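You operate a simulated robot arm through the tools that you are given. There is no shell and no other tool.

You run a simulated robot arm. Do the job below in one go: nothing can be reset, and whatever is moved stays where it is left.

## Task
Flow-test the red dripper: GOOD pad if it gives 1.7 to 2.3 litres an hour, else FAULT pad.
Fine: the water knob is at OPEN only while the dripper is in; turn it to CLOSED before lifting it out.

It is judged by the outcome, as a careful person would: the job done as asked, and still so three seconds after it is handed in. It fails if anything else is knocked over, pushed out of place, dropped, spilled or broken.

## Robot
A 7-joint arm with a two-finger gripper, fixed in place. Base frame: the origin is on the floor under the middle of its stand, x ahead of it, y to its left, z up; the work surface is at about z = 800. Readings come in mm, rad, newtons and seconds.
With the tool pointing down near the work surface it reaches from about 340 to 720 mm from the base axis. Its first joint turns from -1.152 to 1.152 rad. Payload 2.45 kg.
The TCP is the grasp point between the finger pads, 26 mm short of the fingertips. In the tool frame z runs along the fingers and y along their closing line. The gripper opens to 96 mm; its body begins 69 mm behind the TCP.
Orientation is that of the tool frame in the base frame, as a unit quaternion [x, y, z, w]. With the fingers straight down and closing along the base's y, the tool's x points along the base's -x, its y along +y and its z along -z.

## Interface
- The arm moves only by the tool arm_command. Its argument "series" is a list of rows, each a list of 3 entries, a list of its own where there are three numbers: the closure, from 0 (fully open) to 1 (shut), then the shift along the base's x, y, z in m, then the turn, a rotation vector about the base's x, y, z in rad. In form: [[grip, [tx, ty, tz], [rx, ry, rz]], ...]. A call has 1 to 20 rows; each row is the pose to reach, as a shift and turn from the pose commanded when the call began. Each row takes 0.2 s and may step no farther than 50 mm and 0.15 rad from the row before; otherwise, or with a gripper value out of range, the whole call is refused. A pose out of reach is approached as far as the arm can. The call stops where the force on the tool passes 40 N (or 10 N more than at its start, if that is more) or the arm is blocked; 0.2 s more then pass. The fingers move at their own pace (about 50 mm/s each) and stop on an object; they squeeze with about 43 N. The grip force told is the motor's: it shows also when the fingers shut on nothing. Time passes only in rows, and 0.2 s behind the last, so rows that repeat a pose let the fingers close. It gives the time, the measured TCP pose, the force on the tool (base axes), the opening and the grip force at its end, in the units of the frame above (readings bear some noise), with the torque about the TCP (base axes, N m) and any sound that the robot's microphone picked up.
- Cameras (640 x 400 px; columns grow to the right, rows downward): "scene" is fixed at [176.2, -403.1, 1421.8]; the picture's right is [0.65, -0.76, 0.00], its down [-0.44, -0.38, -0.81] and it looks along [0.61, 0.53, -0.59] (base axes); focal length 350 px, centre (320, 200). "wrist" rides on the gripper at [82, 3, -98] in the tool frame; the picture's right is [-0.04, 1.00, 0.00], its down [-0.73, -0.03, -0.68] and it looks along [-0.68, -0.03, 0.73] (tool axes); focal length 256 px, centre (320, 200). There is no depth. A picture from a camera that has moved, and an enlarged one, comes with that camera's place and axes in the base frame and with its lens.
- snapshot(camera): a new picture of that camera. The clock stands still meanwhile.
- inspect(camera, box): a new picture of the part [left, top, right, bottom] of that camera's present view, enlarged. The clock stands still meanwhile.
- job_done(): hands the job in; it is judged then, once.

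Places have to be worked out from the pictures, the camera data and where the tool is seen. Open the gripper and draw the arm clear of the work before you hand the job in, unless the task says otherwise.

The tools are called after "Emit:" as a command line: name --argument value ..., lists and objects as JSON in quotes. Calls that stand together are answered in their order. arm_command: Moves the arm, as the interface text tells. Its arguments: {"type":"object","properties":{"series":{"type":"array","items":{"type":"array"}}},"required":["series"]} The other tools are called the same way: snapshot (camera) takes a picture; inspect (camera, box) takes an enlarged picture of a part of a camera's view; job_done () hands the job in.

At the start:

```text
time_s: 0.0
tcp_pos: [496.9, -39.2, 1116.8]
tcp_rot: [0.0, 1.0, 0.0, 0.0]
wrist_force: [-0.6, 0.3, 0.7]
wrist_torque: [-0.03, 0.02, -0.02]
opening: 96.1
finger_force: 0.2
```

scene: 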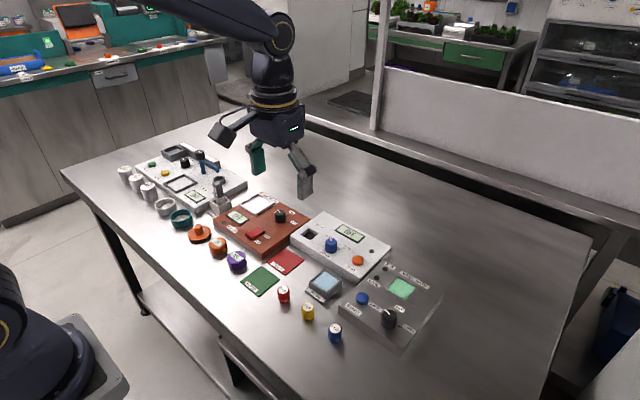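
wrist: 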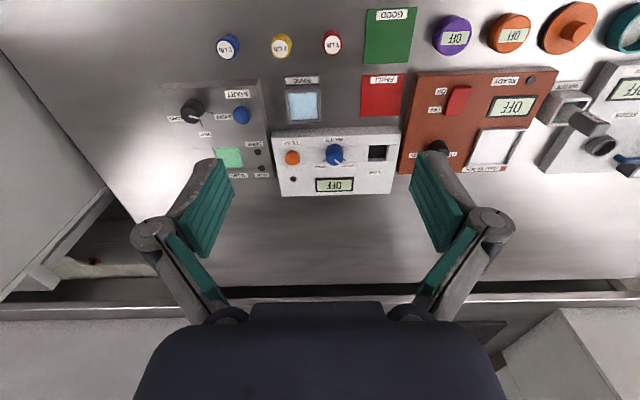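

I'll start by looking closely at the work surface to identify the red dripper, the devices, and the pads.

Emit:
inspect --camera "scene" --box '[200, 180, 460, 350]'

Emit:
inspect --camera "scene" --box '[100, 130, 260, 240]'

Emit:
inspect --camera "wrist" --box '[140, 0, 420, 200]'

Emit:
inspect --camera "wrist" --box '[360, 0, 640, 200]'

Emit:
inspect --camera "scene" --box '[330, 250, 450, 350]'

```text
2.35 times, centred on (330, 265) of scene
camera zoom: at [176.2, -403.1, 1421.8], right [0.65, -0.76, 0.0], down [-0.44, -0.38, -0.81], along [0.61, 0.53, -0.59], focal length 824 px, centre (296, 47)
```

zoom: 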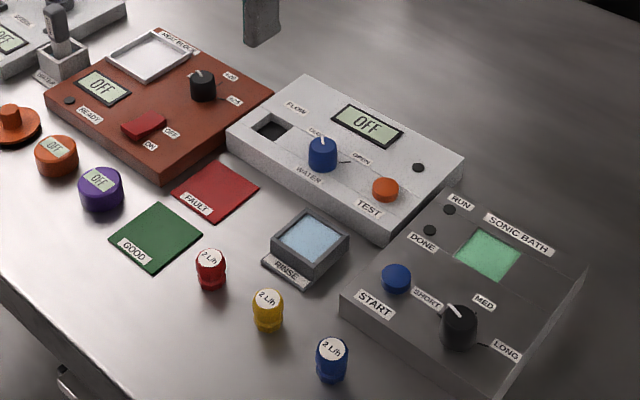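

```text
3.64 times, centred on (180, 185) of scene
camera zoom: at [176.2, -403.1, 1421.8], right [0.65, -0.76, 0.0], down [-0.44, -0.38, -0.81], along [0.61, 0.53, -0.59], focal length 1273 px, centre (829, 254)
```

zoom: 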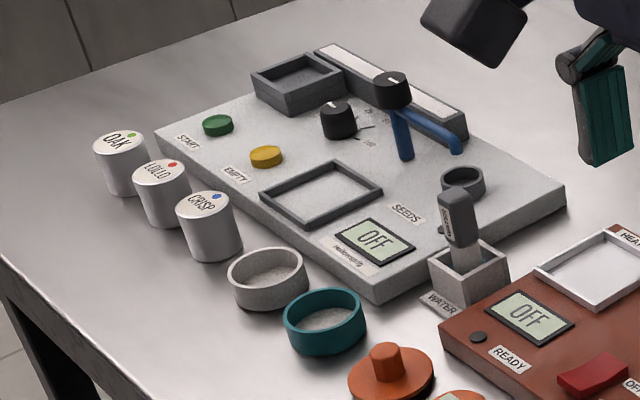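

```text
2.00 times, centred on (280, 100) of wrist
camera zoom: at [415.3, -37.3, 1215.0], right [0.04, 1.0, 0.0], down [0.73, -0.03, 0.68], along [0.68, -0.03, -0.73], focal length 512 px, centre (400, 400)
```

zoom: 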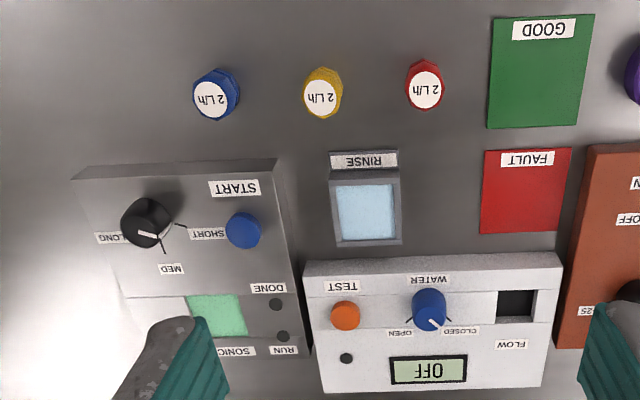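

```text
2.00 times, centred on (500, 100) of wrist
camera zoom: at [415.3, -37.3, 1215.0], right [0.04, 1.0, 0.0], down [0.73, -0.03, 0.68], along [0.68, -0.03, -0.73], focal length 512 px, centre (-40, 400)
```

zoom: 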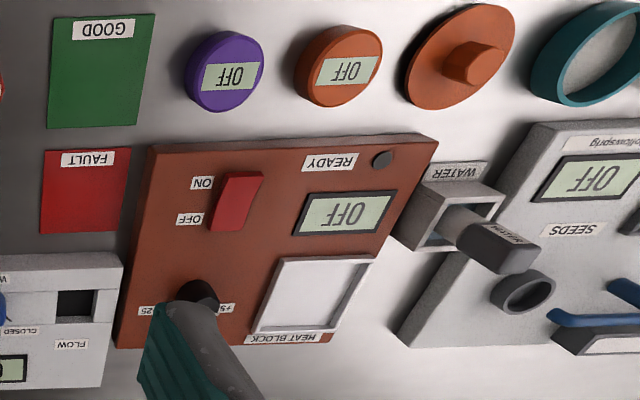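

```text
4.00 times, centred on (390, 300) of scene
camera zoom: at [176.2, -403.1, 1421.8], right [0.65, -0.76, 0.0], down [-0.44, -0.38, -0.81], along [0.61, 0.53, -0.59], focal length 1400 px, centre (40, -200)
```

zoom: 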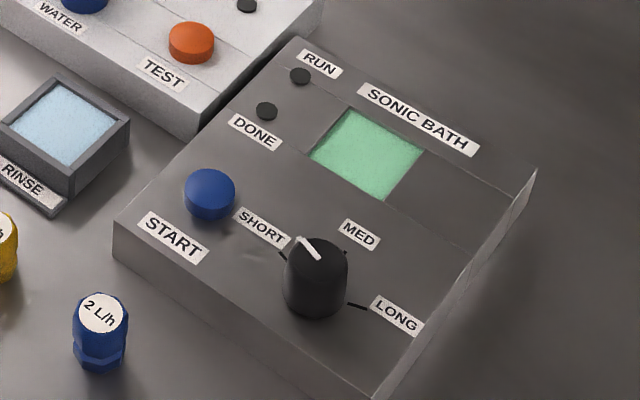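

The red dripper seems to stand near (494, -24) with the flow tester ahead and left (socket near (658, 50), WATER knob now at CLOSED). I'll lower the arm for a closer wrist-camera view, staying well above everything.

Emit:
arm_command --series '[[0, [-0.011, 0.004, -0.03], [0, 0, 0]], [0, [-0.023, 0.008, -0.065], [0, 0, 0]], [0, [-0.035, 0.012, -0.1], [0, 0, 0]], [0, [-0.047, 0.016, -0.13], [0, 0, 0]], [0, [-0.057, 0.019, -0.157], [0, 0, 0]], [0, [-0.057, 0.019, -0.157], [0, 0, 0]]]'

Emit:
snapshot --camera "wrist"

Emit:
inspect --camera "wrist" --box '[260, 80, 420, 180]'

Emit:
inspect --camera "wrist" --box '[240, 180, 440, 305]'

```text
time_s: 1.4
tcp_pos: [440.2, -23.1, 960.0]
tcp_rot: [0.0, 1.0, 0.0, 0.0]
wrist_force: [0.0, -0.4, 0.1]
wrist_torque: [-0.02, 0.03, 0.01]
opening: 96.2
finger_force: 0.0
```

```text
taken
camera wrist: at [357.8, -20.0, 1057.7], right [0.04, 1.0, 0.0], down [0.73, -0.03, 0.68], along [0.68, -0.03, -0.73], focal length 256 px, centre (320, 200)
```

wrist: 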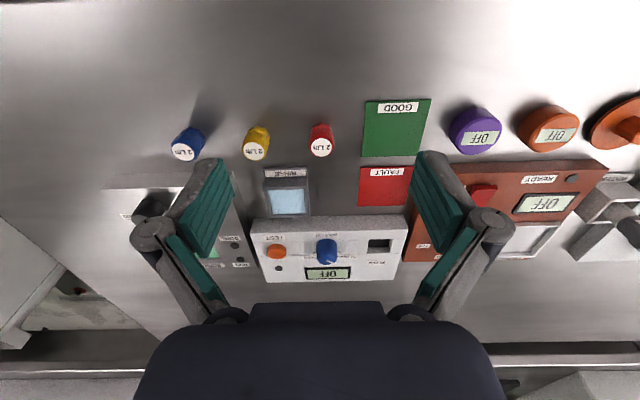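

```text
4.00 times, centred on (340, 130) of wrist
camera zoom: at [357.8, -20.0, 1057.7], right [0.04, 1.0, 0.0], down [0.73, -0.03, 0.68], along [0.68, -0.03, -0.73], focal length 1024 px, centre (240, 480)
```

zoom: 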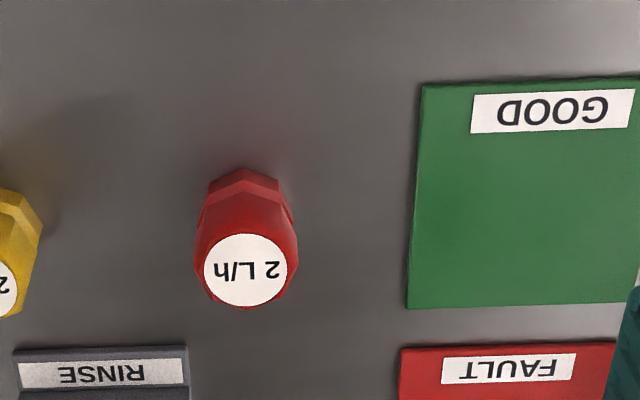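

```text
3.20 times, centred on (340, 242) of wrist
camera zoom: at [357.8, -20.0, 1057.7], right [0.04, 1.0, 0.0], down [0.73, -0.03, 0.68], along [0.68, -0.03, -0.73], focal length 819 px, centre (256, 64)
```

zoom: 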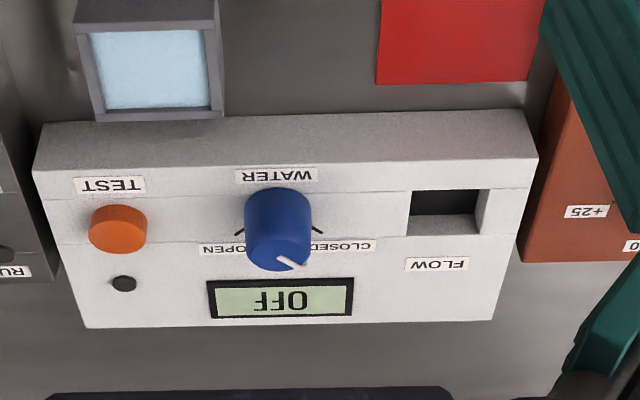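

The red dripper is a hex-based cap about 30 mm tall at about (495, -24), and the tester's top is at roughly z 837 with a square socket near (657, 52). I'll enlarge the scene view of the tester and the fingers before planning the grasp.

Emit:
inspect --camera "scene" --box '[290, 205, 394, 270]'

Emit:
inspect --camera "scene" --box '[260, 260, 340, 310]'

Emit:
snapshot --camera "scene"

Emit:
inspect --camera "wrist" --box '[290, 220, 370, 270]'

```text
6.15 times, centred on (342, 238) of scene
camera zoom: at [176.2, -403.1, 1421.8], right [0.65, -0.76, 0.0], down [-0.44, -0.38, -0.81], along [0.61, 0.53, -0.59], focal length 2154 px, centre (185, -31)
```

zoom: 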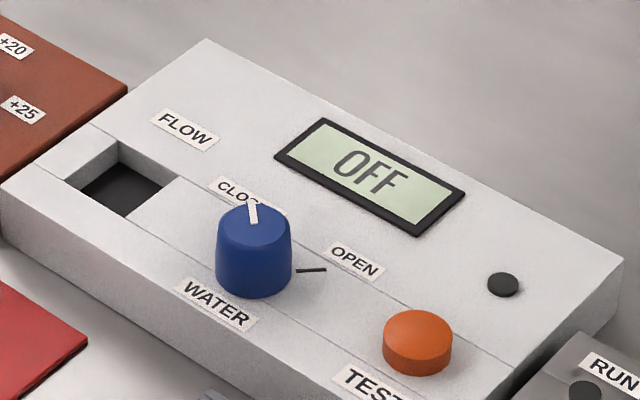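

```text
8.00 times, centred on (300, 285) of scene
camera zoom: at [176.2, -403.1, 1421.8], right [0.65, -0.76, 0.0], down [-0.44, -0.38, -0.81], along [0.61, 0.53, -0.59], focal length 2800 px, centre (480, -480)
```

zoom: 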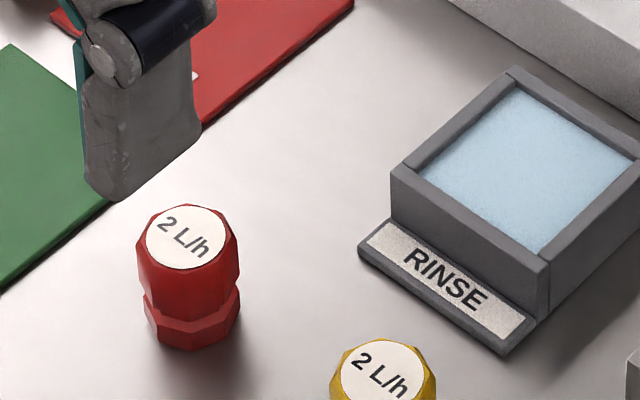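

```text
taken
```

scene: 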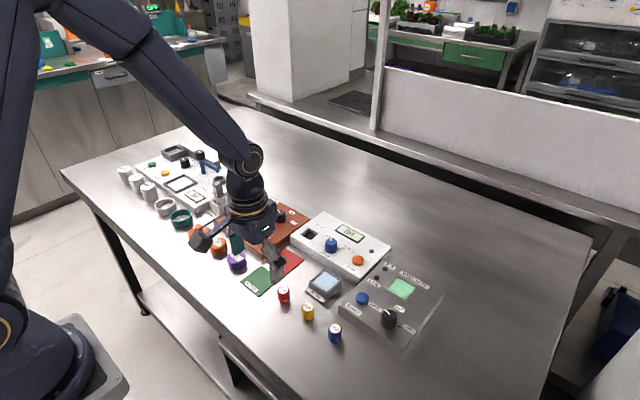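

```text
8.00 times, centred on (330, 245) of wrist
camera zoom: at [357.8, -20.0, 1057.7], right [0.04, 1.0, 0.0], down [0.73, -0.03, 0.68], along [0.68, -0.03, -0.73], focal length 2048 px, centre (240, -160)
```

zoom: 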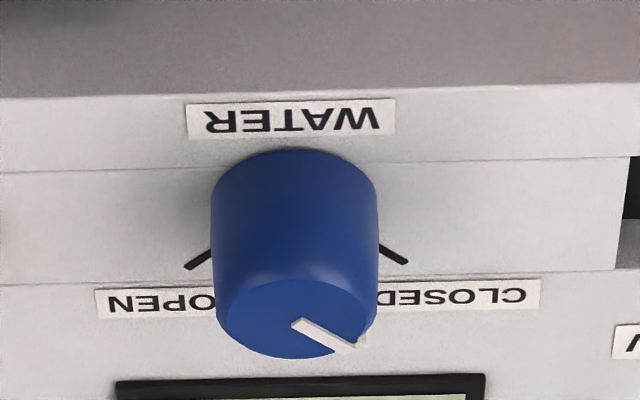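

The dripper's upper body (about 26 mm wide) is graspable and the socket is about 10 mm deep, so I'll hold only its top 14 mm or so. Now I move to about 55 mm above it with the gripper half closed to keep clear of the yellow dripper, then check alignment.

Emit:
arm_command --series '[[0.2, [0.02, 0.0, -0.01], [0, 0, 0]], [0.45, [0.04, -0.001, -0.025], [0, 0, 0]], [0.45, [0.055, -0.001, -0.045], [0, 0, 0]], [0.45, [0.055, -0.001, -0.06], [0, 0, 0]], [0.45, [0.055, -0.001, -0.06], [0, 0, 0]]]'

Emit:
snapshot --camera "wrist"

Emit:
inspect --camera "wrist" --box '[240, 130, 400, 230]'

Emit:
inspect --camera "scene" --box '[230, 230, 350, 305]'

```text
time_s: 2.6
tcp_pos: [495.8, -22.7, 899.7]
tcp_rot: [0.0, 1.0, 0.0, 0.001]
wrist_force: [-0.6, -0.5, -0.6]
wrist_torque: [0.01, 0.0, -0.01]
opening: 52.8
finger_force: 0.1
```

```text
taken
camera wrist: at [414.0, -19.9, 997.7], right [0.04, 1.0, 0.0], down [0.73, -0.03, 0.68], along [0.68, -0.03, -0.73], focal length 256 px, centre (320, 200)
```

wrist: 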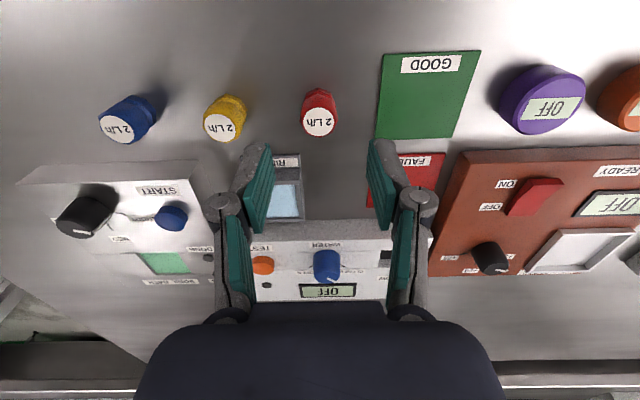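

```text
4.00 times, centred on (320, 180) of wrist
camera zoom: at [414.0, -19.9, 997.7], right [0.04, 1.0, 0.0], down [0.73, -0.03, 0.68], along [0.68, -0.03, -0.73], focal length 1024 px, centre (320, 280)
```

zoom: 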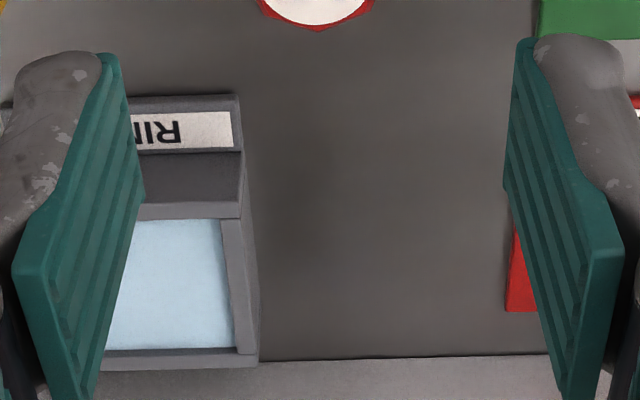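

```text
5.33 times, centred on (290, 268) of scene
camera zoom: at [176.2, -403.1, 1421.8], right [0.65, -0.76, 0.0], down [-0.44, -0.38, -0.81], along [0.61, 0.53, -0.59], focal length 1867 px, centre (480, -160)
```

zoom: 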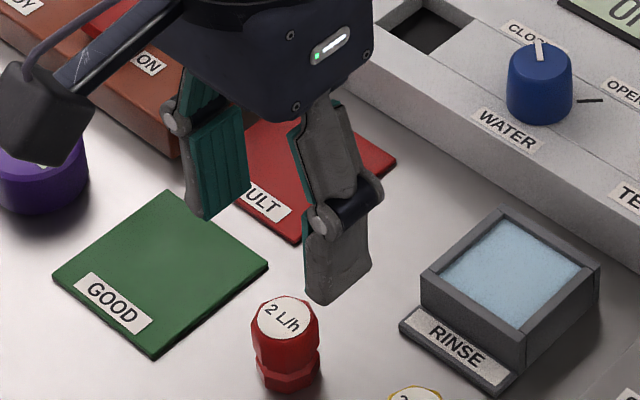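

The gripper is about over the dripper; I'll enlarge the wrist view of it for a precise fix before descending.

Emit:
inspect --camera "wrist" --box '[272, 75, 368, 135]'

Emit:
inspect --camera "wrist" --box '[272, 220, 432, 320]'

```text
6.67 times, centred on (320, 105) of wrist
camera zoom: at [414.0, -19.9, 997.7], right [0.04, 1.0, 0.0], down [0.73, -0.03, 0.68], along [0.68, -0.03, -0.73], focal length 1707 px, centre (320, 833)
```

zoom: 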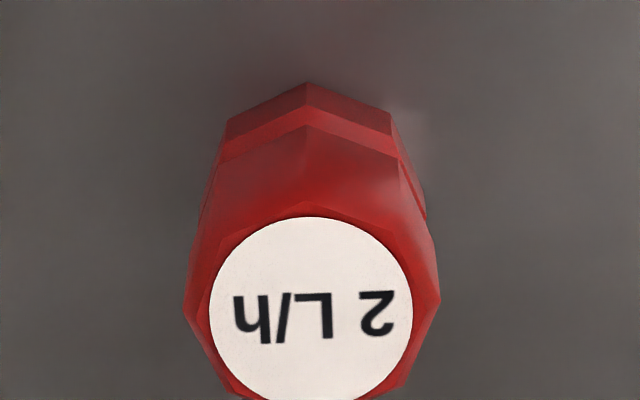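

```text
4.00 times, centred on (352, 270) of wrist
camera zoom: at [414.0, -19.9, 997.7], right [0.04, 1.0, 0.0], down [0.73, -0.03, 0.68], along [0.68, -0.03, -0.73], focal length 1024 px, centre (192, -80)
```

zoom: 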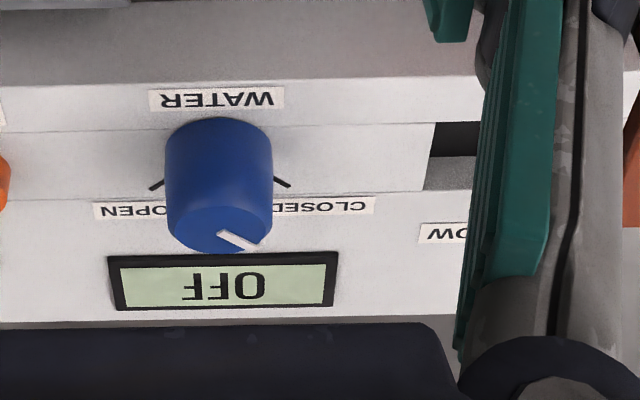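

The dripper is octagonal with its top at z≈829.5 and centre ≈(496, -24.6), with corners facing ±y, so I'll yaw the gripper +20° to grip on flats. I descend to put the fingertips at about z 816, still open around it.

Emit:
arm_command --series '[[0.45, [0.0, -0.001, 0.0], [0, 0, 0.12]], [0.45, [0.0, -0.0018, 0.0], [0, 0, 0.24]], [0.45, [0.0, -0.0018, -0.005], [0, 0, 0.352]], [0.45, [0.0, -0.0018, -0.02], [0, 0, 0.352]], [0.45, [0.0, -0.0018, -0.035], [0, 0, 0.352]], [0.45, [0.0, -0.0018, -0.048], [0, 0, 0.352]], [0.45, [0.0, -0.0018, -0.0575], [0, 0, 0.352]], [0.45, [0.0, -0.0018, -0.0575], [0, 0, 0.352]]]'

Emit:
inspect --camera "wrist" --box '[240, 110, 400, 210]'

Emit:
inspect --camera "scene" --box '[240, 240, 344, 305]'

```text
time_s: 4.4
tcp_pos: [495.5, -23.2, 843.1]
tcp_rot: [-0.175, 0.985, 0.0, 0.0]
wrist_force: [-0.2, -1.1, -0.2]
wrist_torque: [-0.05, 0.03, 0.03]
opening: 52.6
finger_force: 0.1
```

```text
4.00 times, centred on (320, 160) of wrist
camera zoom: at [417.4, -49.1, 940.6], right [-0.31, 0.95, 0.0], down [0.7, 0.23, 0.68], along [0.65, 0.21, -0.73], focal length 1024 px, centre (320, 360)
```

zoom: 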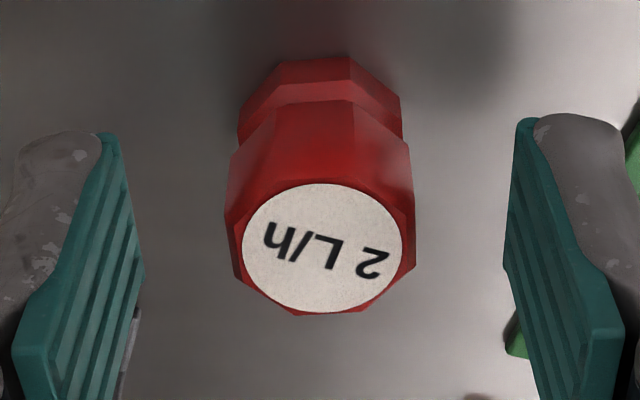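

```text
6.15 times, centred on (292, 272) of scene
camera zoom: at [176.2, -403.1, 1421.8], right [0.65, -0.76, 0.0], down [-0.44, -0.38, -0.81], along [0.61, 0.53, -0.59], focal length 2154 px, centre (492, -246)
```

zoom: 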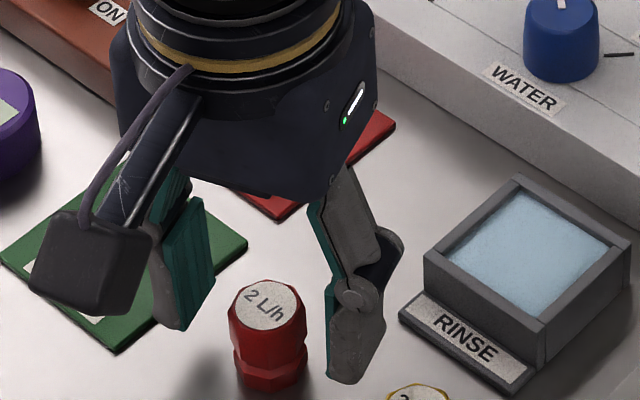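

The dripper is centred between the fingers to within about 1 mm, flats facing the pads. I close the gripper on it.

Emit:
arm_command --series '[[0.7, [0, 0, 0], [0, 0, 0]], [0.9, [0, 0, 0], [0, 0, 0]], [1, [0, 0, 0], [0, 0, 0]], [1, [0, 0, 0], [0, 0, 0]], [1, [0, 0, 0], [0, 0, 0]]]'

Emit:
inspect --camera "wrist" --box '[240, 110, 400, 210]'

```text
time_s: 5.6
tcp_pos: [495.8, -24.2, 843.3]
tcp_rot: [-0.174, 0.985, 0.0, 0.0]
wrist_force: [0.1, 0.3, 0.6]
wrist_torque: [-0.02, 0.03, 0.0]
opening: 24.5
finger_force: 43.4
```

```text
4.00 times, centred on (320, 160) of wrist
camera zoom: at [417.4, -49.1, 940.7], right [-0.31, 0.95, 0.0], down [0.7, 0.23, 0.68], along [0.65, 0.21, -0.73], focal length 1024 px, centre (320, 360)
```

zoom: 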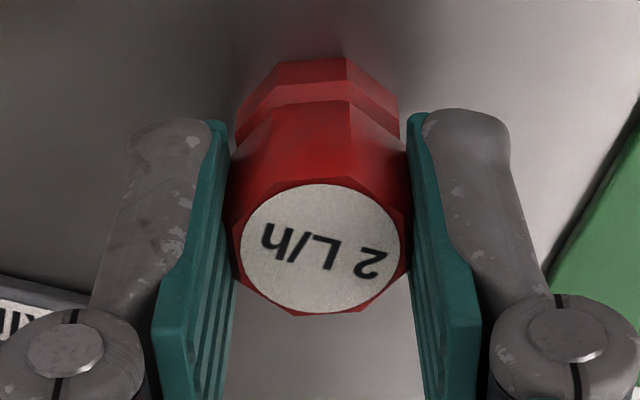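

Gripped at 24.5 mm with 43 N. I lift it 100 mm, then carry it toward the tester and turn the yaw back to zero, stopping short of the socket to look.

Emit:
arm_command --series '[[1, [0, 0, 0.015], [0, 0, 0]], [1, [0, 0, 0.045], [0, 0, 0]], [1, [0, 0, 0.08], [0, 0, 0]], [1, [0.0, 0.0, 0.1], [0, 0, -0.08]], [1, [0.025, 0.015, 0.1], [0, 0, -0.18]], [1, [0.06, 0.035, 0.1], [0, 0, -0.28]], [1, [0.09, 0.055, 0.1], [0, 0, -0.352]], [1, [0.105, 0.065, 0.1], [0, 0, -0.352]], [1, [0.105, 0.065, 0.1], [0, 0, -0.352]]]'

Emit:
snapshot --camera "wrist"

Emit:
inspect --camera "wrist" --box '[250, 90, 410, 190]'

```text
time_s: 7.6
tcp_pos: [599.5, 42.2, 942.8]
tcp_rot: [0.0, 1.0, 0.0, 0.0]
wrist_force: [0.2, 0.6, -0.1]
wrist_torque: [0.01, 0.02, 0.02]
opening: 24.1
finger_force: 43.3
```

```text
taken
camera wrist: at [518.4, 44.2, 1040.8], right [0.04, 1.0, 0.0], down [0.73, -0.03, 0.68], along [0.68, -0.03, -0.73], focal length 256 px, centre (320, 200)
```

wrist: 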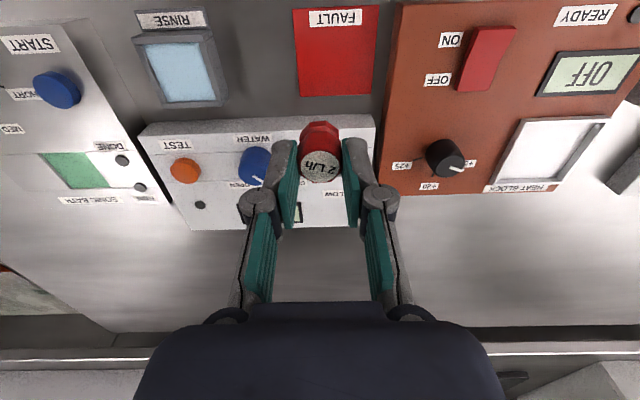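

```text
4.00 times, centred on (330, 140) of wrist
camera zoom: at [518.4, 44.2, 1040.8], right [0.04, 1.0, 0.0], down [0.73, -0.03, 0.68], along [0.68, -0.03, -0.73], focal length 1024 px, centre (280, 440)
```

zoom: 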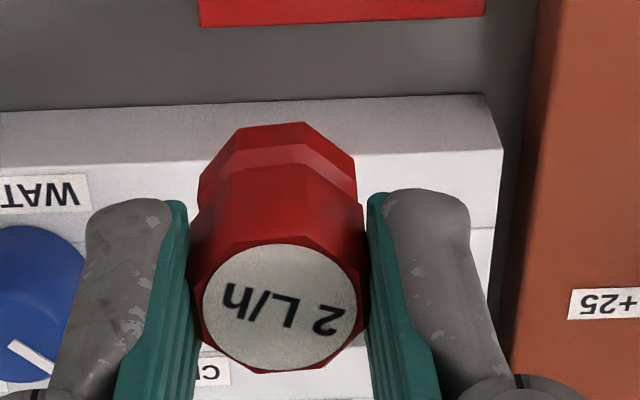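

The held dripper hides the socket from here, so I back off 60 mm in x to see the socket between the fingers.

Emit:
arm_command --series '[[1, [-0.03, 0.005, 0.0], [0, 0, 0]], [1, [-0.06, 0.01, 0.0], [0, 0, 0]], [1, [-0.06, 0.01, 0.0], [0, 0, 0]]]'

Emit:
inspect --camera "wrist" --box '[240, 140, 400, 240]'

Emit:
inspect --camera "wrist" --box '[290, 180, 354, 220]'

Emit:
inspect --camera "scene" --box '[270, 190, 398, 270]'

```text
time_s: 8.4
tcp_pos: [541.0, 50.6, 943.8]
tcp_rot: [-0.001, 1.0, 0.0, 0.0]
wrist_force: [0.2, -0.1, 0.0]
wrist_torque: [0.05, -0.01, 0.03]
opening: 24.4
finger_force: 43.1
```

```text
4.00 times, centred on (320, 190) of wrist
camera zoom: at [457.1, 53.8, 1041.2], right [0.04, 1.0, 0.0], down [0.73, -0.03, 0.68], along [0.68, -0.03, -0.73], focal length 1024 px, centre (320, 240)
```

zoom: 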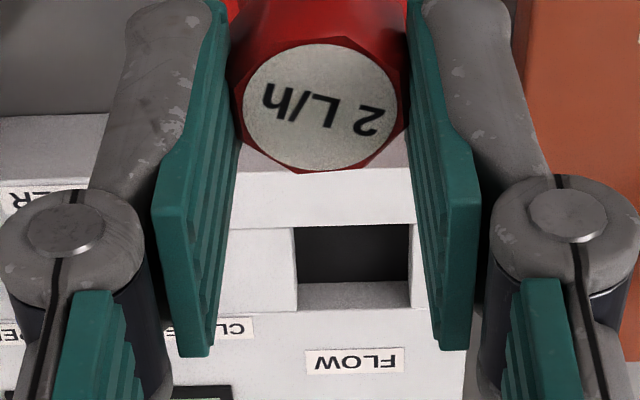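

```text
10.00 times, centred on (322, 200) of wrist
camera zoom: at [457.1, 53.8, 1041.2], right [0.04, 1.0, 0.0], down [0.73, -0.03, 0.68], along [0.68, -0.03, -0.73], focal length 2560 px, centre (300, 200)
```

zoom: 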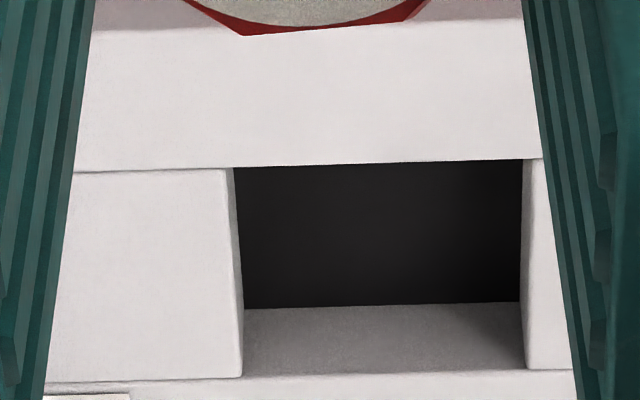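

```text
5.00 times, centred on (334, 230) of scene
camera zoom: at [176.2, -403.1, 1421.8], right [0.65, -0.76, 0.0], down [-0.44, -0.38, -0.81], along [0.61, 0.53, -0.59], focal length 1750 px, centre (250, 50)
```

zoom: 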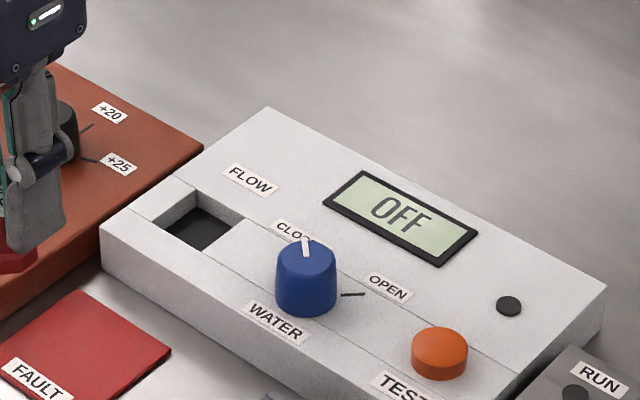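

The socket opening is centred near (659, 54) at z≈835. The dripper's label looks slightly shifted in the grip versus before the lift, so I'll inspect how it sits between the fingers.

Emit:
inspect --camera "wrist" --box '[240, 100, 400, 200]'

Emit:
inspect --camera "scene" --box '[210, 180, 338, 260]'

```text
4.00 times, centred on (320, 150) of wrist
camera zoom: at [457.1, 53.8, 1041.2], right [0.04, 1.0, 0.0], down [0.73, -0.03, 0.68], along [0.68, -0.03, -0.73], focal length 1024 px, centre (320, 400)
```

zoom: 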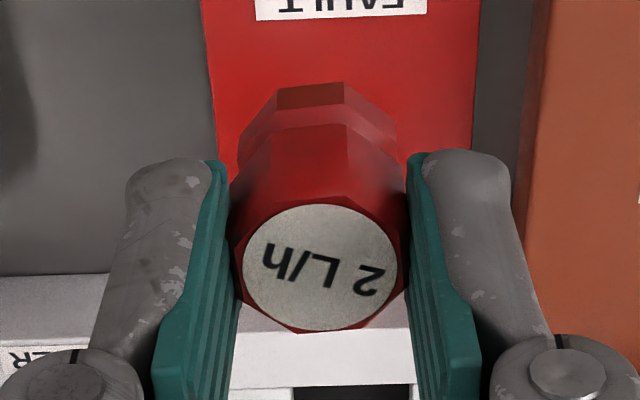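

```text
5.00 times, centred on (274, 220) of scene
camera zoom: at [176.2, -403.1, 1421.8], right [0.65, -0.76, 0.0], down [-0.44, -0.38, -0.81], along [0.61, 0.53, -0.59], focal length 1750 px, centre (550, 100)
```

zoom: 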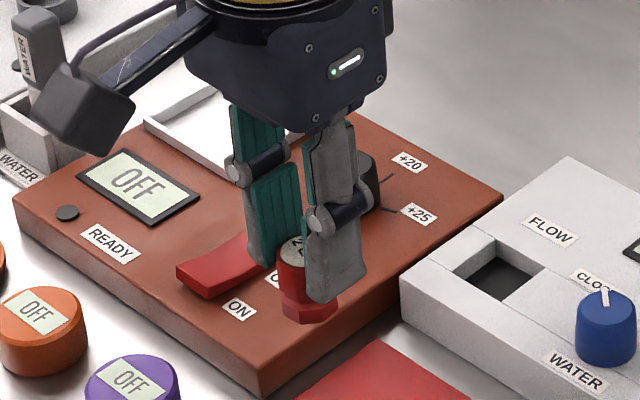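

The dripper slid about 4–5 mm down in the grip during the lift but has been steady since and hangs straight, bottom roughly 47 mm below the TCP. I'll move over the socket (+120 mm x, +4 mm y) and lower until its base is about 5 mm above the panel, then check alignment.

Emit:
arm_command --series '[[1, [0.03, 0.001, 0.0], [0, 0, 0]], [1, [0.06, 0.002, 0.0], [0, 0, 0]], [1, [0.09, 0.003, 0.0], [0, 0, 0]], [1, [0.11, 0.004, -0.005], [0, 0, 0]], [1, [0.1204, 0.004, -0.02], [0, 0, 0]], [1, [0.1204, 0.004, -0.035], [0, 0, 0]], [1, [0.1204, 0.004, -0.048], [0, 0, 0]], [1, [0.1204, 0.004, -0.053], [0, 0, 0]], [1, [0.1204, 0.004, -0.053], [0, 0, 0]]]'

Emit:
inspect --camera "wrist" --box '[240, 90, 400, 190]'

Emit:
inspect --camera "scene" --box '[270, 190, 366, 250]'

```text
time_s: 10.4
tcp_pos: [659.9, 53.4, 889.4]
tcp_rot: [0.0, 1.0, 0.0, 0.0]
wrist_force: [0.4, -0.5, -0.9]
wrist_torque: [-0.04, 0.02, -0.02]
opening: 24.3
finger_force: 42.8
```

```text
4.00 times, centred on (320, 140) of wrist
camera zoom: at [578.3, 57.0, 987.1], right [0.04, 1.0, 0.0], down [0.73, -0.03, 0.68], along [0.68, -0.03, -0.73], focal length 1024 px, centre (320, 440)
```

zoom: 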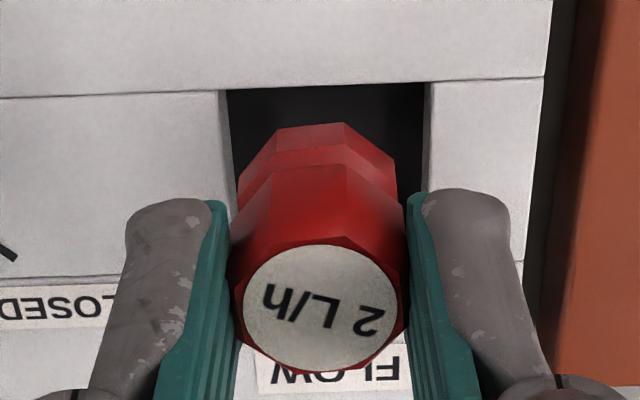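

```text
6.67 times, centred on (318, 220) of scene
camera zoom: at [176.2, -403.1, 1421.8], right [0.65, -0.76, 0.0], down [-0.44, -0.38, -0.81], along [0.61, 0.53, -0.59], focal length 2333 px, centre (333, 67)
```

zoom: 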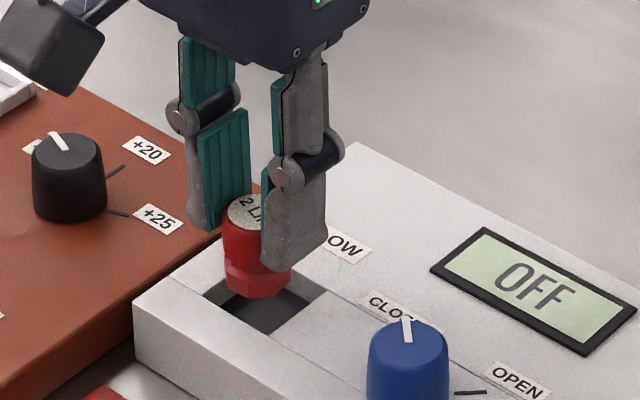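

The base hovers just above the socket, nearly aligned. I'll zoom tighter in both views to settle the last millimetres.

Emit:
inspect --camera "scene" --box '[292, 215, 332, 240]'

Emit:
inspect --camera "wrist" --box '[280, 95, 360, 145]'

```text
16.00 times, centred on (312, 228) of scene
camera zoom: at [176.2, -403.1, 1421.8], right [0.65, -0.76, 0.0], down [-0.44, -0.38, -0.81], along [0.61, 0.53, -0.59], focal length 5600 px, centre (448, -240)
```

zoom: 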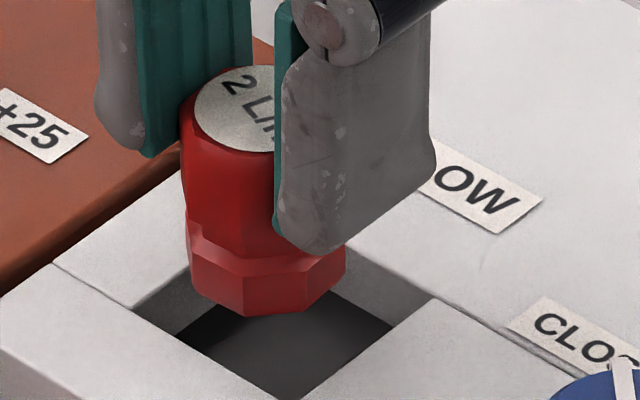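

```text
8.00 times, centred on (320, 120) of wrist
camera zoom: at [578.3, 57.0, 987.1], right [0.04, 1.0, 0.0], down [0.73, -0.03, 0.68], along [0.68, -0.03, -0.73], focal length 2048 px, centre (320, 840)
```

zoom: 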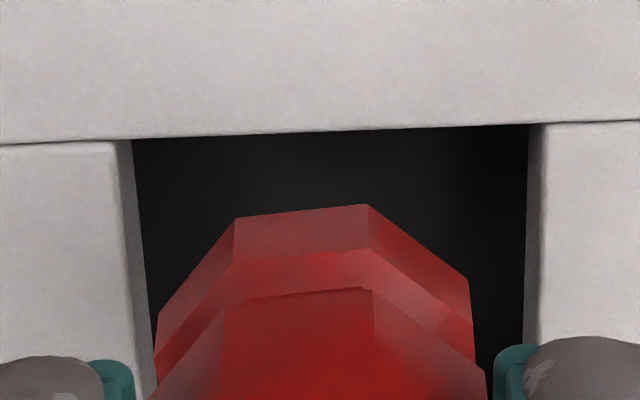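

Comparing both views, the tester top is likely nearer z≈831, putting the socket centre about 3–4 mm farther in x and 1.5 mm in +y. I shift (+3, +1.5) mm and lower 5 mm, then look again.

Emit:
arm_command --series '[[1, [0.003, 0.0015, 0.0], [0, 0, 0]], [1, [0.003, 0.0015, -0.003], [0, 0, 0]], [1, [0.003, 0.0015, -0.005], [0, 0, 0]], [1, [0.003, 0.0015, -0.005], [0, 0, 0]]]'

Emit:
inspect --camera "scene" --box '[292, 215, 332, 240]'

Emit:
inspect --camera "wrist" --box '[280, 95, 360, 145]'

```text
time_s: 11.4
tcp_pos: [662.9, 55.7, 884.8]
tcp_rot: [-0.001, 1.0, 0.0, 0.0]
wrist_force: [-0.3, -0.1, -0.7]
wrist_torque: [-0.06, 0.0, 0.04]
opening: 24.2
finger_force: 43.0
```

```text
16.00 times, centred on (312, 228) of scene
camera zoom: at [176.2, -403.1, 1421.8], right [0.65, -0.76, 0.0], down [-0.44, -0.38, -0.81], along [0.61, 0.53, -0.59], focal length 5600 px, centre (448, -240)
```

zoom: 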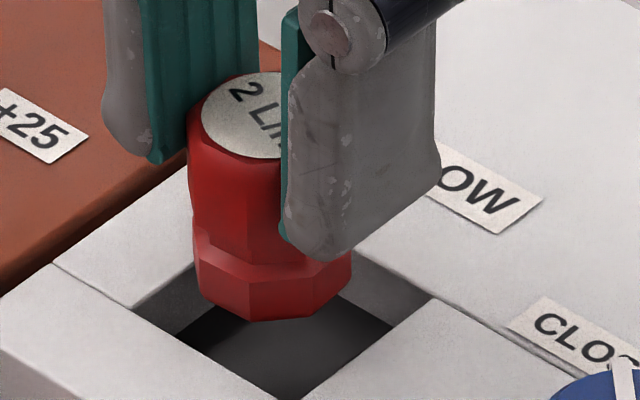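

```text
8.00 times, centred on (320, 120) of wrist
camera zoom: at [581.8, 58.9, 982.5], right [0.04, 1.0, 0.0], down [0.73, -0.03, 0.68], along [0.68, -0.03, -0.73], focal length 2048 px, centre (320, 840)
```

zoom: 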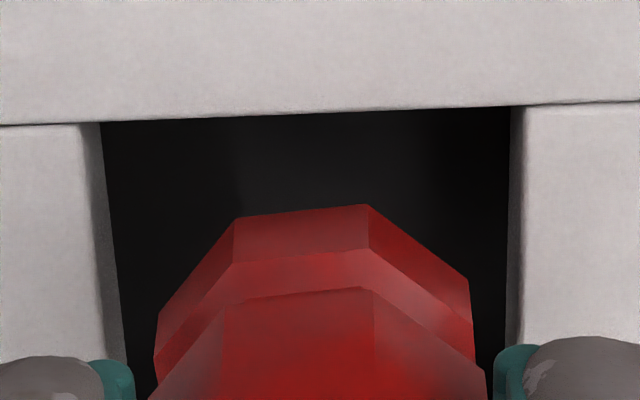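

Both views now agree the base is centred in y, with the socket centre roughly 1.5 mm farther in x and the panel at z≈829. I shift +1.5 mm x and lower 7 mm so the base is at the socket mouth, then re-check.

Emit:
arm_command --series '[[1, [0.0015, 0.0, 0.0], [0, 0, 0]], [1, [0.0015, 0.0, -0.003], [0, 0, 0]], [1, [0.0015, 0.0, -0.005], [0, 0, 0]], [1, [0.0015, 0.0, -0.007], [0, 0, 0]], [1, [0.0015, 0.0, -0.007], [0, 0, 0]]]'

Emit:
inspect --camera "scene" --box '[292, 215, 332, 240]'

Emit:
inspect --camera "wrist" --box '[280, 95, 360, 145]'

```text
time_s: 12.6
tcp_pos: [665.5, 56.4, 877.1]
tcp_rot: [0.0, 1.0, 0.0, 0.0]
wrist_force: [0.1, -0.4, -0.7]
wrist_torque: [-0.02, 0.02, -0.01]
opening: 24.2
finger_force: 43.0
```

```text
16.00 times, centred on (312, 228) of scene
camera zoom: at [176.2, -403.1, 1421.8], right [0.65, -0.76, 0.0], down [-0.44, -0.38, -0.81], along [0.61, 0.53, -0.59], focal length 5600 px, centre (448, -240)
```

zoom: 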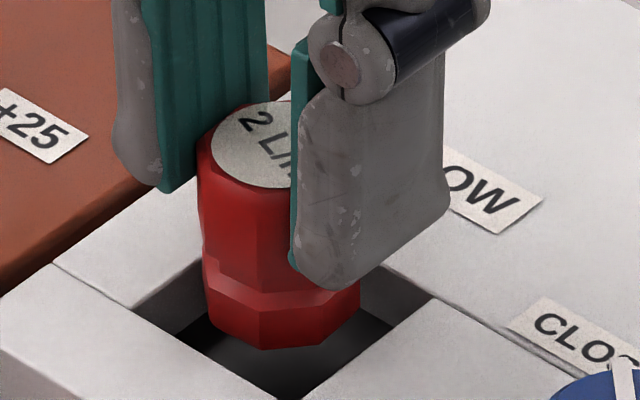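

```text
8.00 times, centred on (320, 120) of wrist
camera zoom: at [583.5, 58.7, 975.6], right [0.04, 1.0, 0.0], down [0.73, -0.03, 0.68], along [0.68, -0.03, -0.73], focal length 2048 px, centre (320, 840)
```

zoom: 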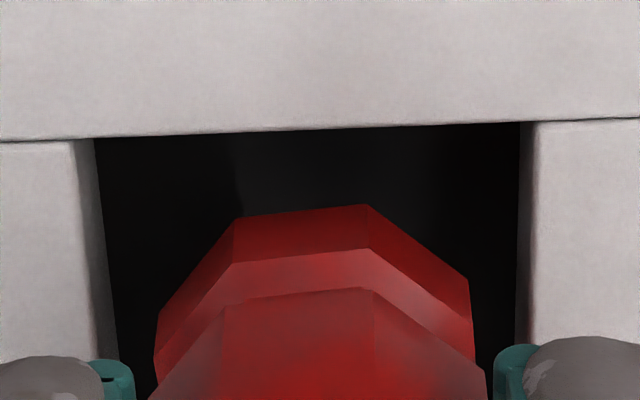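

The base is level with the socket mouth and inside the outline in both views; the wrist view suggests backing 1 mm in x. I do that and lower 7 mm into the socket.

Emit:
arm_command --series '[[1, [-0.001, 0.0, 0.0], [0, 0, 0]], [1, [-0.001, 0.0, -0.002], [0, 0, 0]], [1, [-0.001, 0.0, -0.004], [0, 0, 0]], [1, [-0.001, 0.0, -0.006], [0, 0, 0]], [1, [-0.001, 0.0, -0.007], [0, 0, 0]], [1, [-0.001, 0.0, -0.007], [0, 0, 0]]]'

Emit:
inspect --camera "scene" --box '[292, 215, 332, 240]'

Emit:
inspect --camera "wrist" --box '[240, 90, 400, 190]'

```text
time_s: 14.0
tcp_pos: [664.3, 56.1, 870.1]
tcp_rot: [0.0, 1.0, 0.0, -0.001]
wrist_force: [0.1, -0.4, -0.4]
wrist_torque: [0.01, 0.01, 0.0]
opening: 24.3
finger_force: 43.2
```

```text
16.00 times, centred on (312, 228) of scene
camera zoom: at [176.2, -403.1, 1421.8], right [0.65, -0.76, 0.0], down [-0.44, -0.38, -0.81], along [0.61, 0.53, -0.59], focal length 5600 px, centre (448, -240)
```

zoom: 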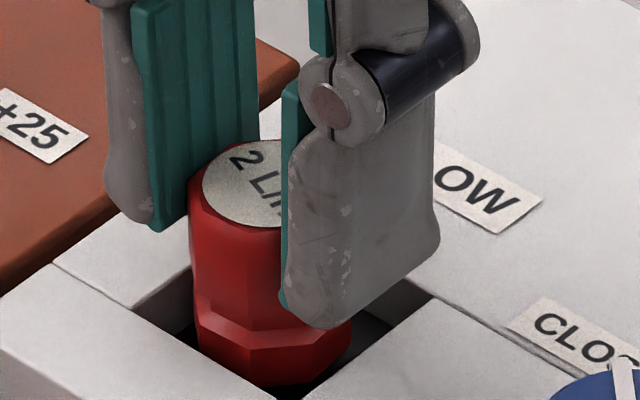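

```text
4.00 times, centred on (320, 140) of wrist
camera zoom: at [581.9, 59.2, 968.5], right [0.04, 1.0, 0.0], down [0.73, -0.03, 0.68], along [0.68, -0.03, -0.73], focal length 1024 px, centre (320, 440)
```

zoom: 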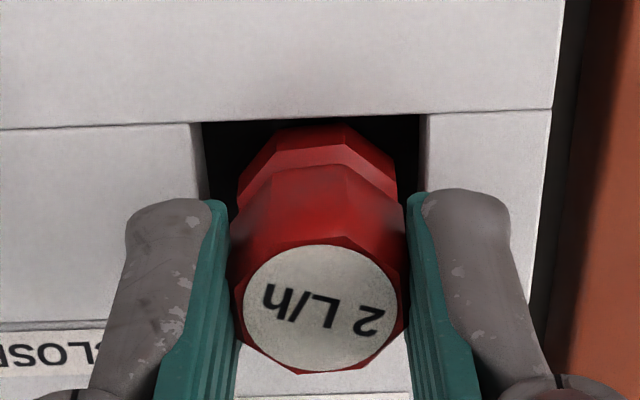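

The base is inside the socket with no contact force. I lower 3 mm more gently, looking for the floor.

Emit:
arm_command --series '[[1, [0, 0, -0.001], [0, 0, 0]], [1, [0, 0, -0.002], [0, 0, 0]], [1, [0, 0, -0.003], [0, 0, 0]], [1, [0, 0, -0.003], [0, 0, 0]]]'

Emit:
inspect --camera "scene" --box '[292, 215, 332, 240]'

Emit:
inspect --camera "wrist" --box '[240, 90, 400, 190]'

```text
time_s: 15.0
tcp_pos: [662.5, 55.7, 867.6]
tcp_rot: [0.0, 1.0, 0.0, 0.0]
wrist_force: [0.1, -0.4, -0.6]
wrist_torque: [0.0, -0.01, -0.01]
opening: 24.2
finger_force: 42.8
```

```text
16.00 times, centred on (312, 228) of scene
camera zoom: at [176.2, -403.1, 1421.8], right [0.65, -0.76, 0.0], down [-0.44, -0.38, -0.81], along [0.61, 0.53, -0.59], focal length 5600 px, centre (448, -240)
```

zoom: 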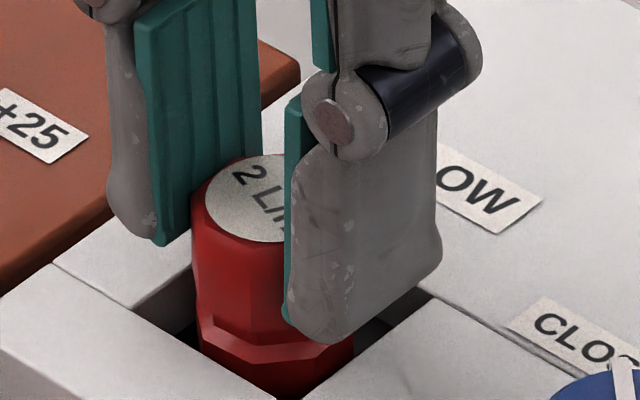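

```text
4.00 times, centred on (320, 140) of wrist
camera zoom: at [582.0, 58.8, 965.6], right [0.04, 1.0, 0.0], down [0.73, -0.03, 0.68], along [0.68, -0.03, -0.73], focal length 1024 px, centre (320, 440)
```

zoom: 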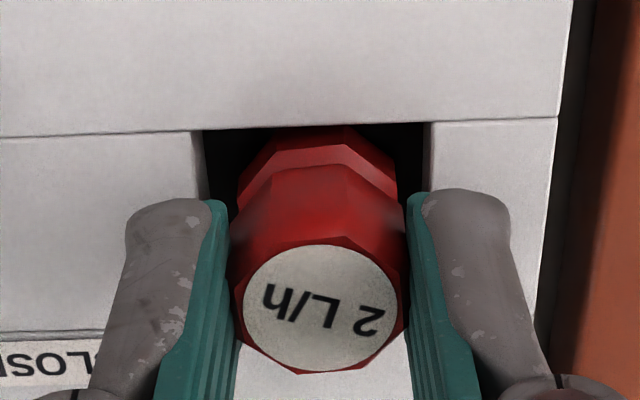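

No contact yet (force ~0); fingertips are still well above the panel. I lower another 2 mm.

Emit:
arm_command --series '[[1, [0, 0, -0.001], [0, 0, 0]], [1, [0, 0, -0.002], [0, 0, 0]], [1, [0, 0, -0.002], [0, 0, 0]]]'

Emit:
inspect --camera "wrist" --box '[240, 90, 400, 190]'

```text
time_s: 15.8
tcp_pos: [663.7, 55.8, 865.5]
tcp_rot: [0.0, 1.0, 0.0, 0.001]
wrist_force: [-3.3, -0.3, 9.0]
wrist_torque: [0.01, 0.08, -0.01]
opening: 24.2
finger_force: 42.9
```

```text
4.00 times, centred on (320, 140) of wrist
camera zoom: at [581.8, 58.9, 963.8], right [0.04, 1.0, 0.0], down [0.73, -0.03, 0.68], along [0.68, -0.03, -0.73], focal length 1024 px, centre (320, 440)
```

zoom: 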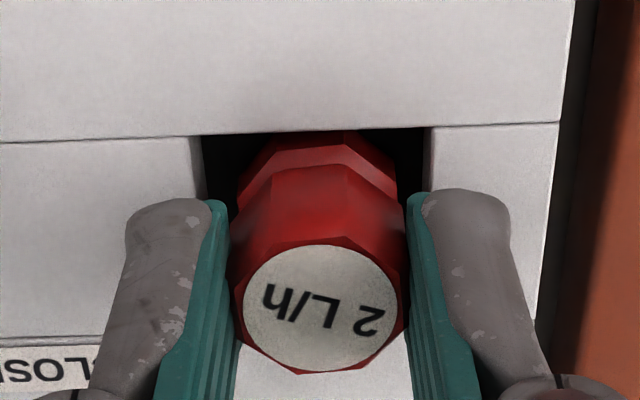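

Contact: 9 N upward at TCP z≈865.5, so the dripper is on the socket floor. I ease up 0.8 mm to relax the load, then open the fingers to about 50 mm.

Emit:
arm_command --series '[[1, [0, 0, 0.0008], [0, 0, 0]], [0.8, [0, 0, 0.0008], [0, 0, 0]], [0.6, [0, 0, 0.0008], [0, 0, 0]], [0.5, [0, 0, 0.0008], [0, 0, 0]], [0.5, [0, 0, 0.0008], [0, 0, 0]], [0.5, [0, 0, 0.0008], [0, 0, 0]]]'

Emit:
inspect --camera "wrist" --box '[240, 90, 400, 190]'

Emit:
inspect --camera "scene" --box '[282, 205, 362, 255]'

```text
time_s: 17.2
tcp_pos: [663.2, 56.1, 866.5]
tcp_rot: [0.0, 1.0, 0.0, 0.0]
wrist_force: [0.3, -0.3, 0.8]
wrist_torque: [-0.02, -0.01, -0.01]
opening: 48.2
finger_force: 0.1
```

```text
4.00 times, centred on (320, 140) of wrist
camera zoom: at [581.8, 58.6, 964.2], right [0.04, 1.0, 0.0], down [0.73, -0.03, 0.68], along [0.68, -0.03, -0.73], focal length 1024 px, centre (320, 440)
```

zoom: 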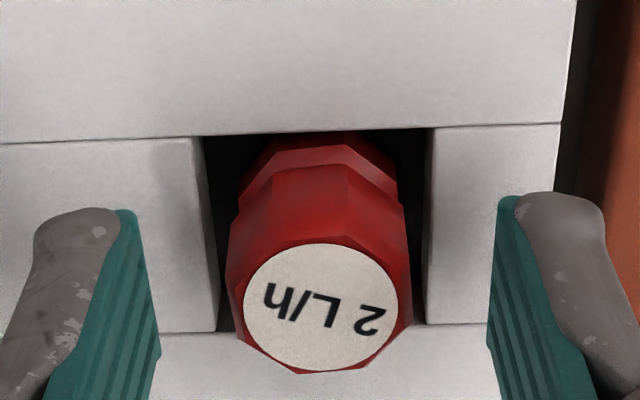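

```text
8.00 times, centred on (322, 230) of scene
camera zoom: at [176.2, -403.1, 1421.8], right [0.65, -0.76, 0.0], down [-0.44, -0.38, -0.81], along [0.61, 0.53, -0.59], focal length 2800 px, centre (304, -40)
```

zoom: 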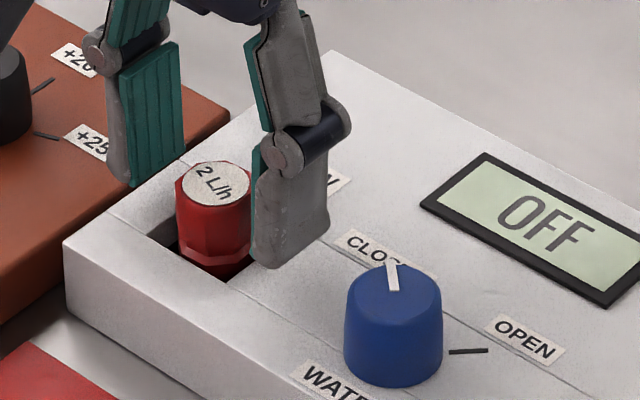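

The dripper stands upright and free in the socket. I raise the gripper clear and move over toward the WATER knob for a closer look.

Emit:
arm_command --series '[[0.5, [0, 0, 0.01], [0, 0, 0]], [0.5, [0, 0, 0.035], [0, 0, 0]], [0.5, [0, 0, 0.07], [0, 0, 0]], [0.5, [-0.005, -0.035, 0.075], [0, 0, 0]], [0.5, [-0.02, -0.065, 0.075], [0, 0, 0]], [0.5, [-0.04, -0.078, 0.075], [0, 0, 0]], [0.5, [-0.04, -0.078, 0.075], [0, 0, 0]]]'

Emit:
snapshot --camera "wrist"

Emit:
inspect --camera "wrist" --box '[256, 110, 416, 210]'

Emit:
inspect --camera "scene" --box '[282, 205, 394, 275]'

```text
time_s: 18.8
tcp_pos: [624.6, -22.1, 939.7]
tcp_rot: [0.0, 1.0, 0.0, 0.0]
wrist_force: [0.5, 0.5, 0.0]
wrist_torque: [-0.01, 0.02, 0.0]
opening: 48.1
finger_force: 0.0
```

```text
taken
camera wrist: at [543.2, -18.5, 1039.0], right [0.04, 1.0, 0.0], down [0.73, -0.03, 0.68], along [0.68, -0.03, -0.73], focal length 256 px, centre (320, 200)
```

wrist: 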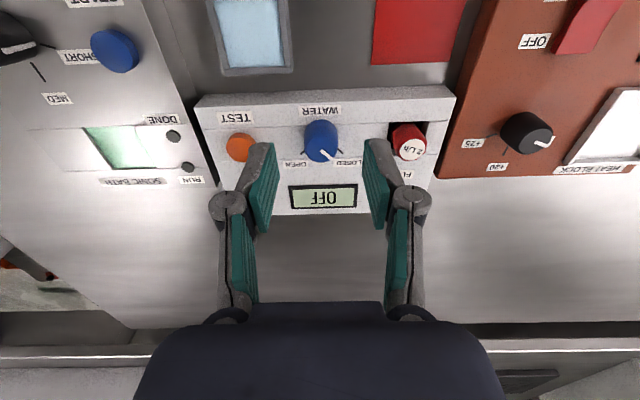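

```text
4.00 times, centred on (336, 160) of wrist
camera zoom: at [543.2, -18.5, 1039.0], right [0.04, 1.0, 0.0], down [0.73, -0.03, 0.68], along [0.68, -0.03, -0.73], focal length 1024 px, centre (256, 360)
```

zoom: 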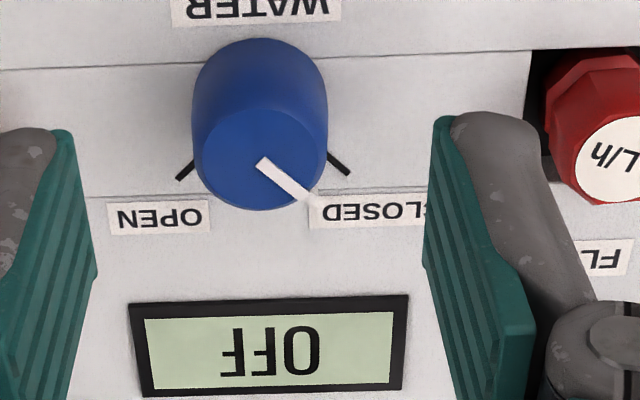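

```text
5.71 times, centred on (338, 240) of scene
camera zoom: at [176.1, -403.1, 1421.8], right [0.65, -0.76, 0.0], down [-0.44, -0.38, -0.81], along [0.61, 0.53, -0.59], focal length 2000 px, centre (217, -29)
```

zoom: 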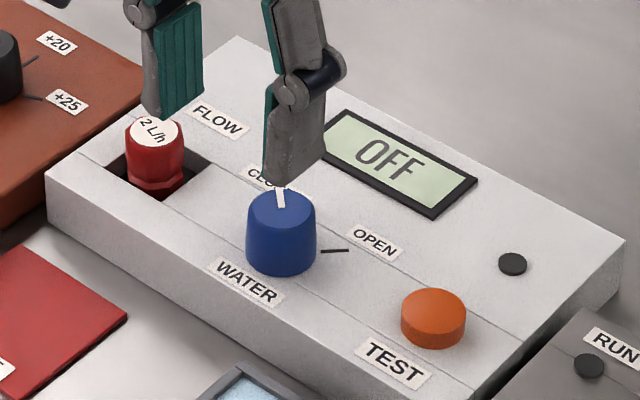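

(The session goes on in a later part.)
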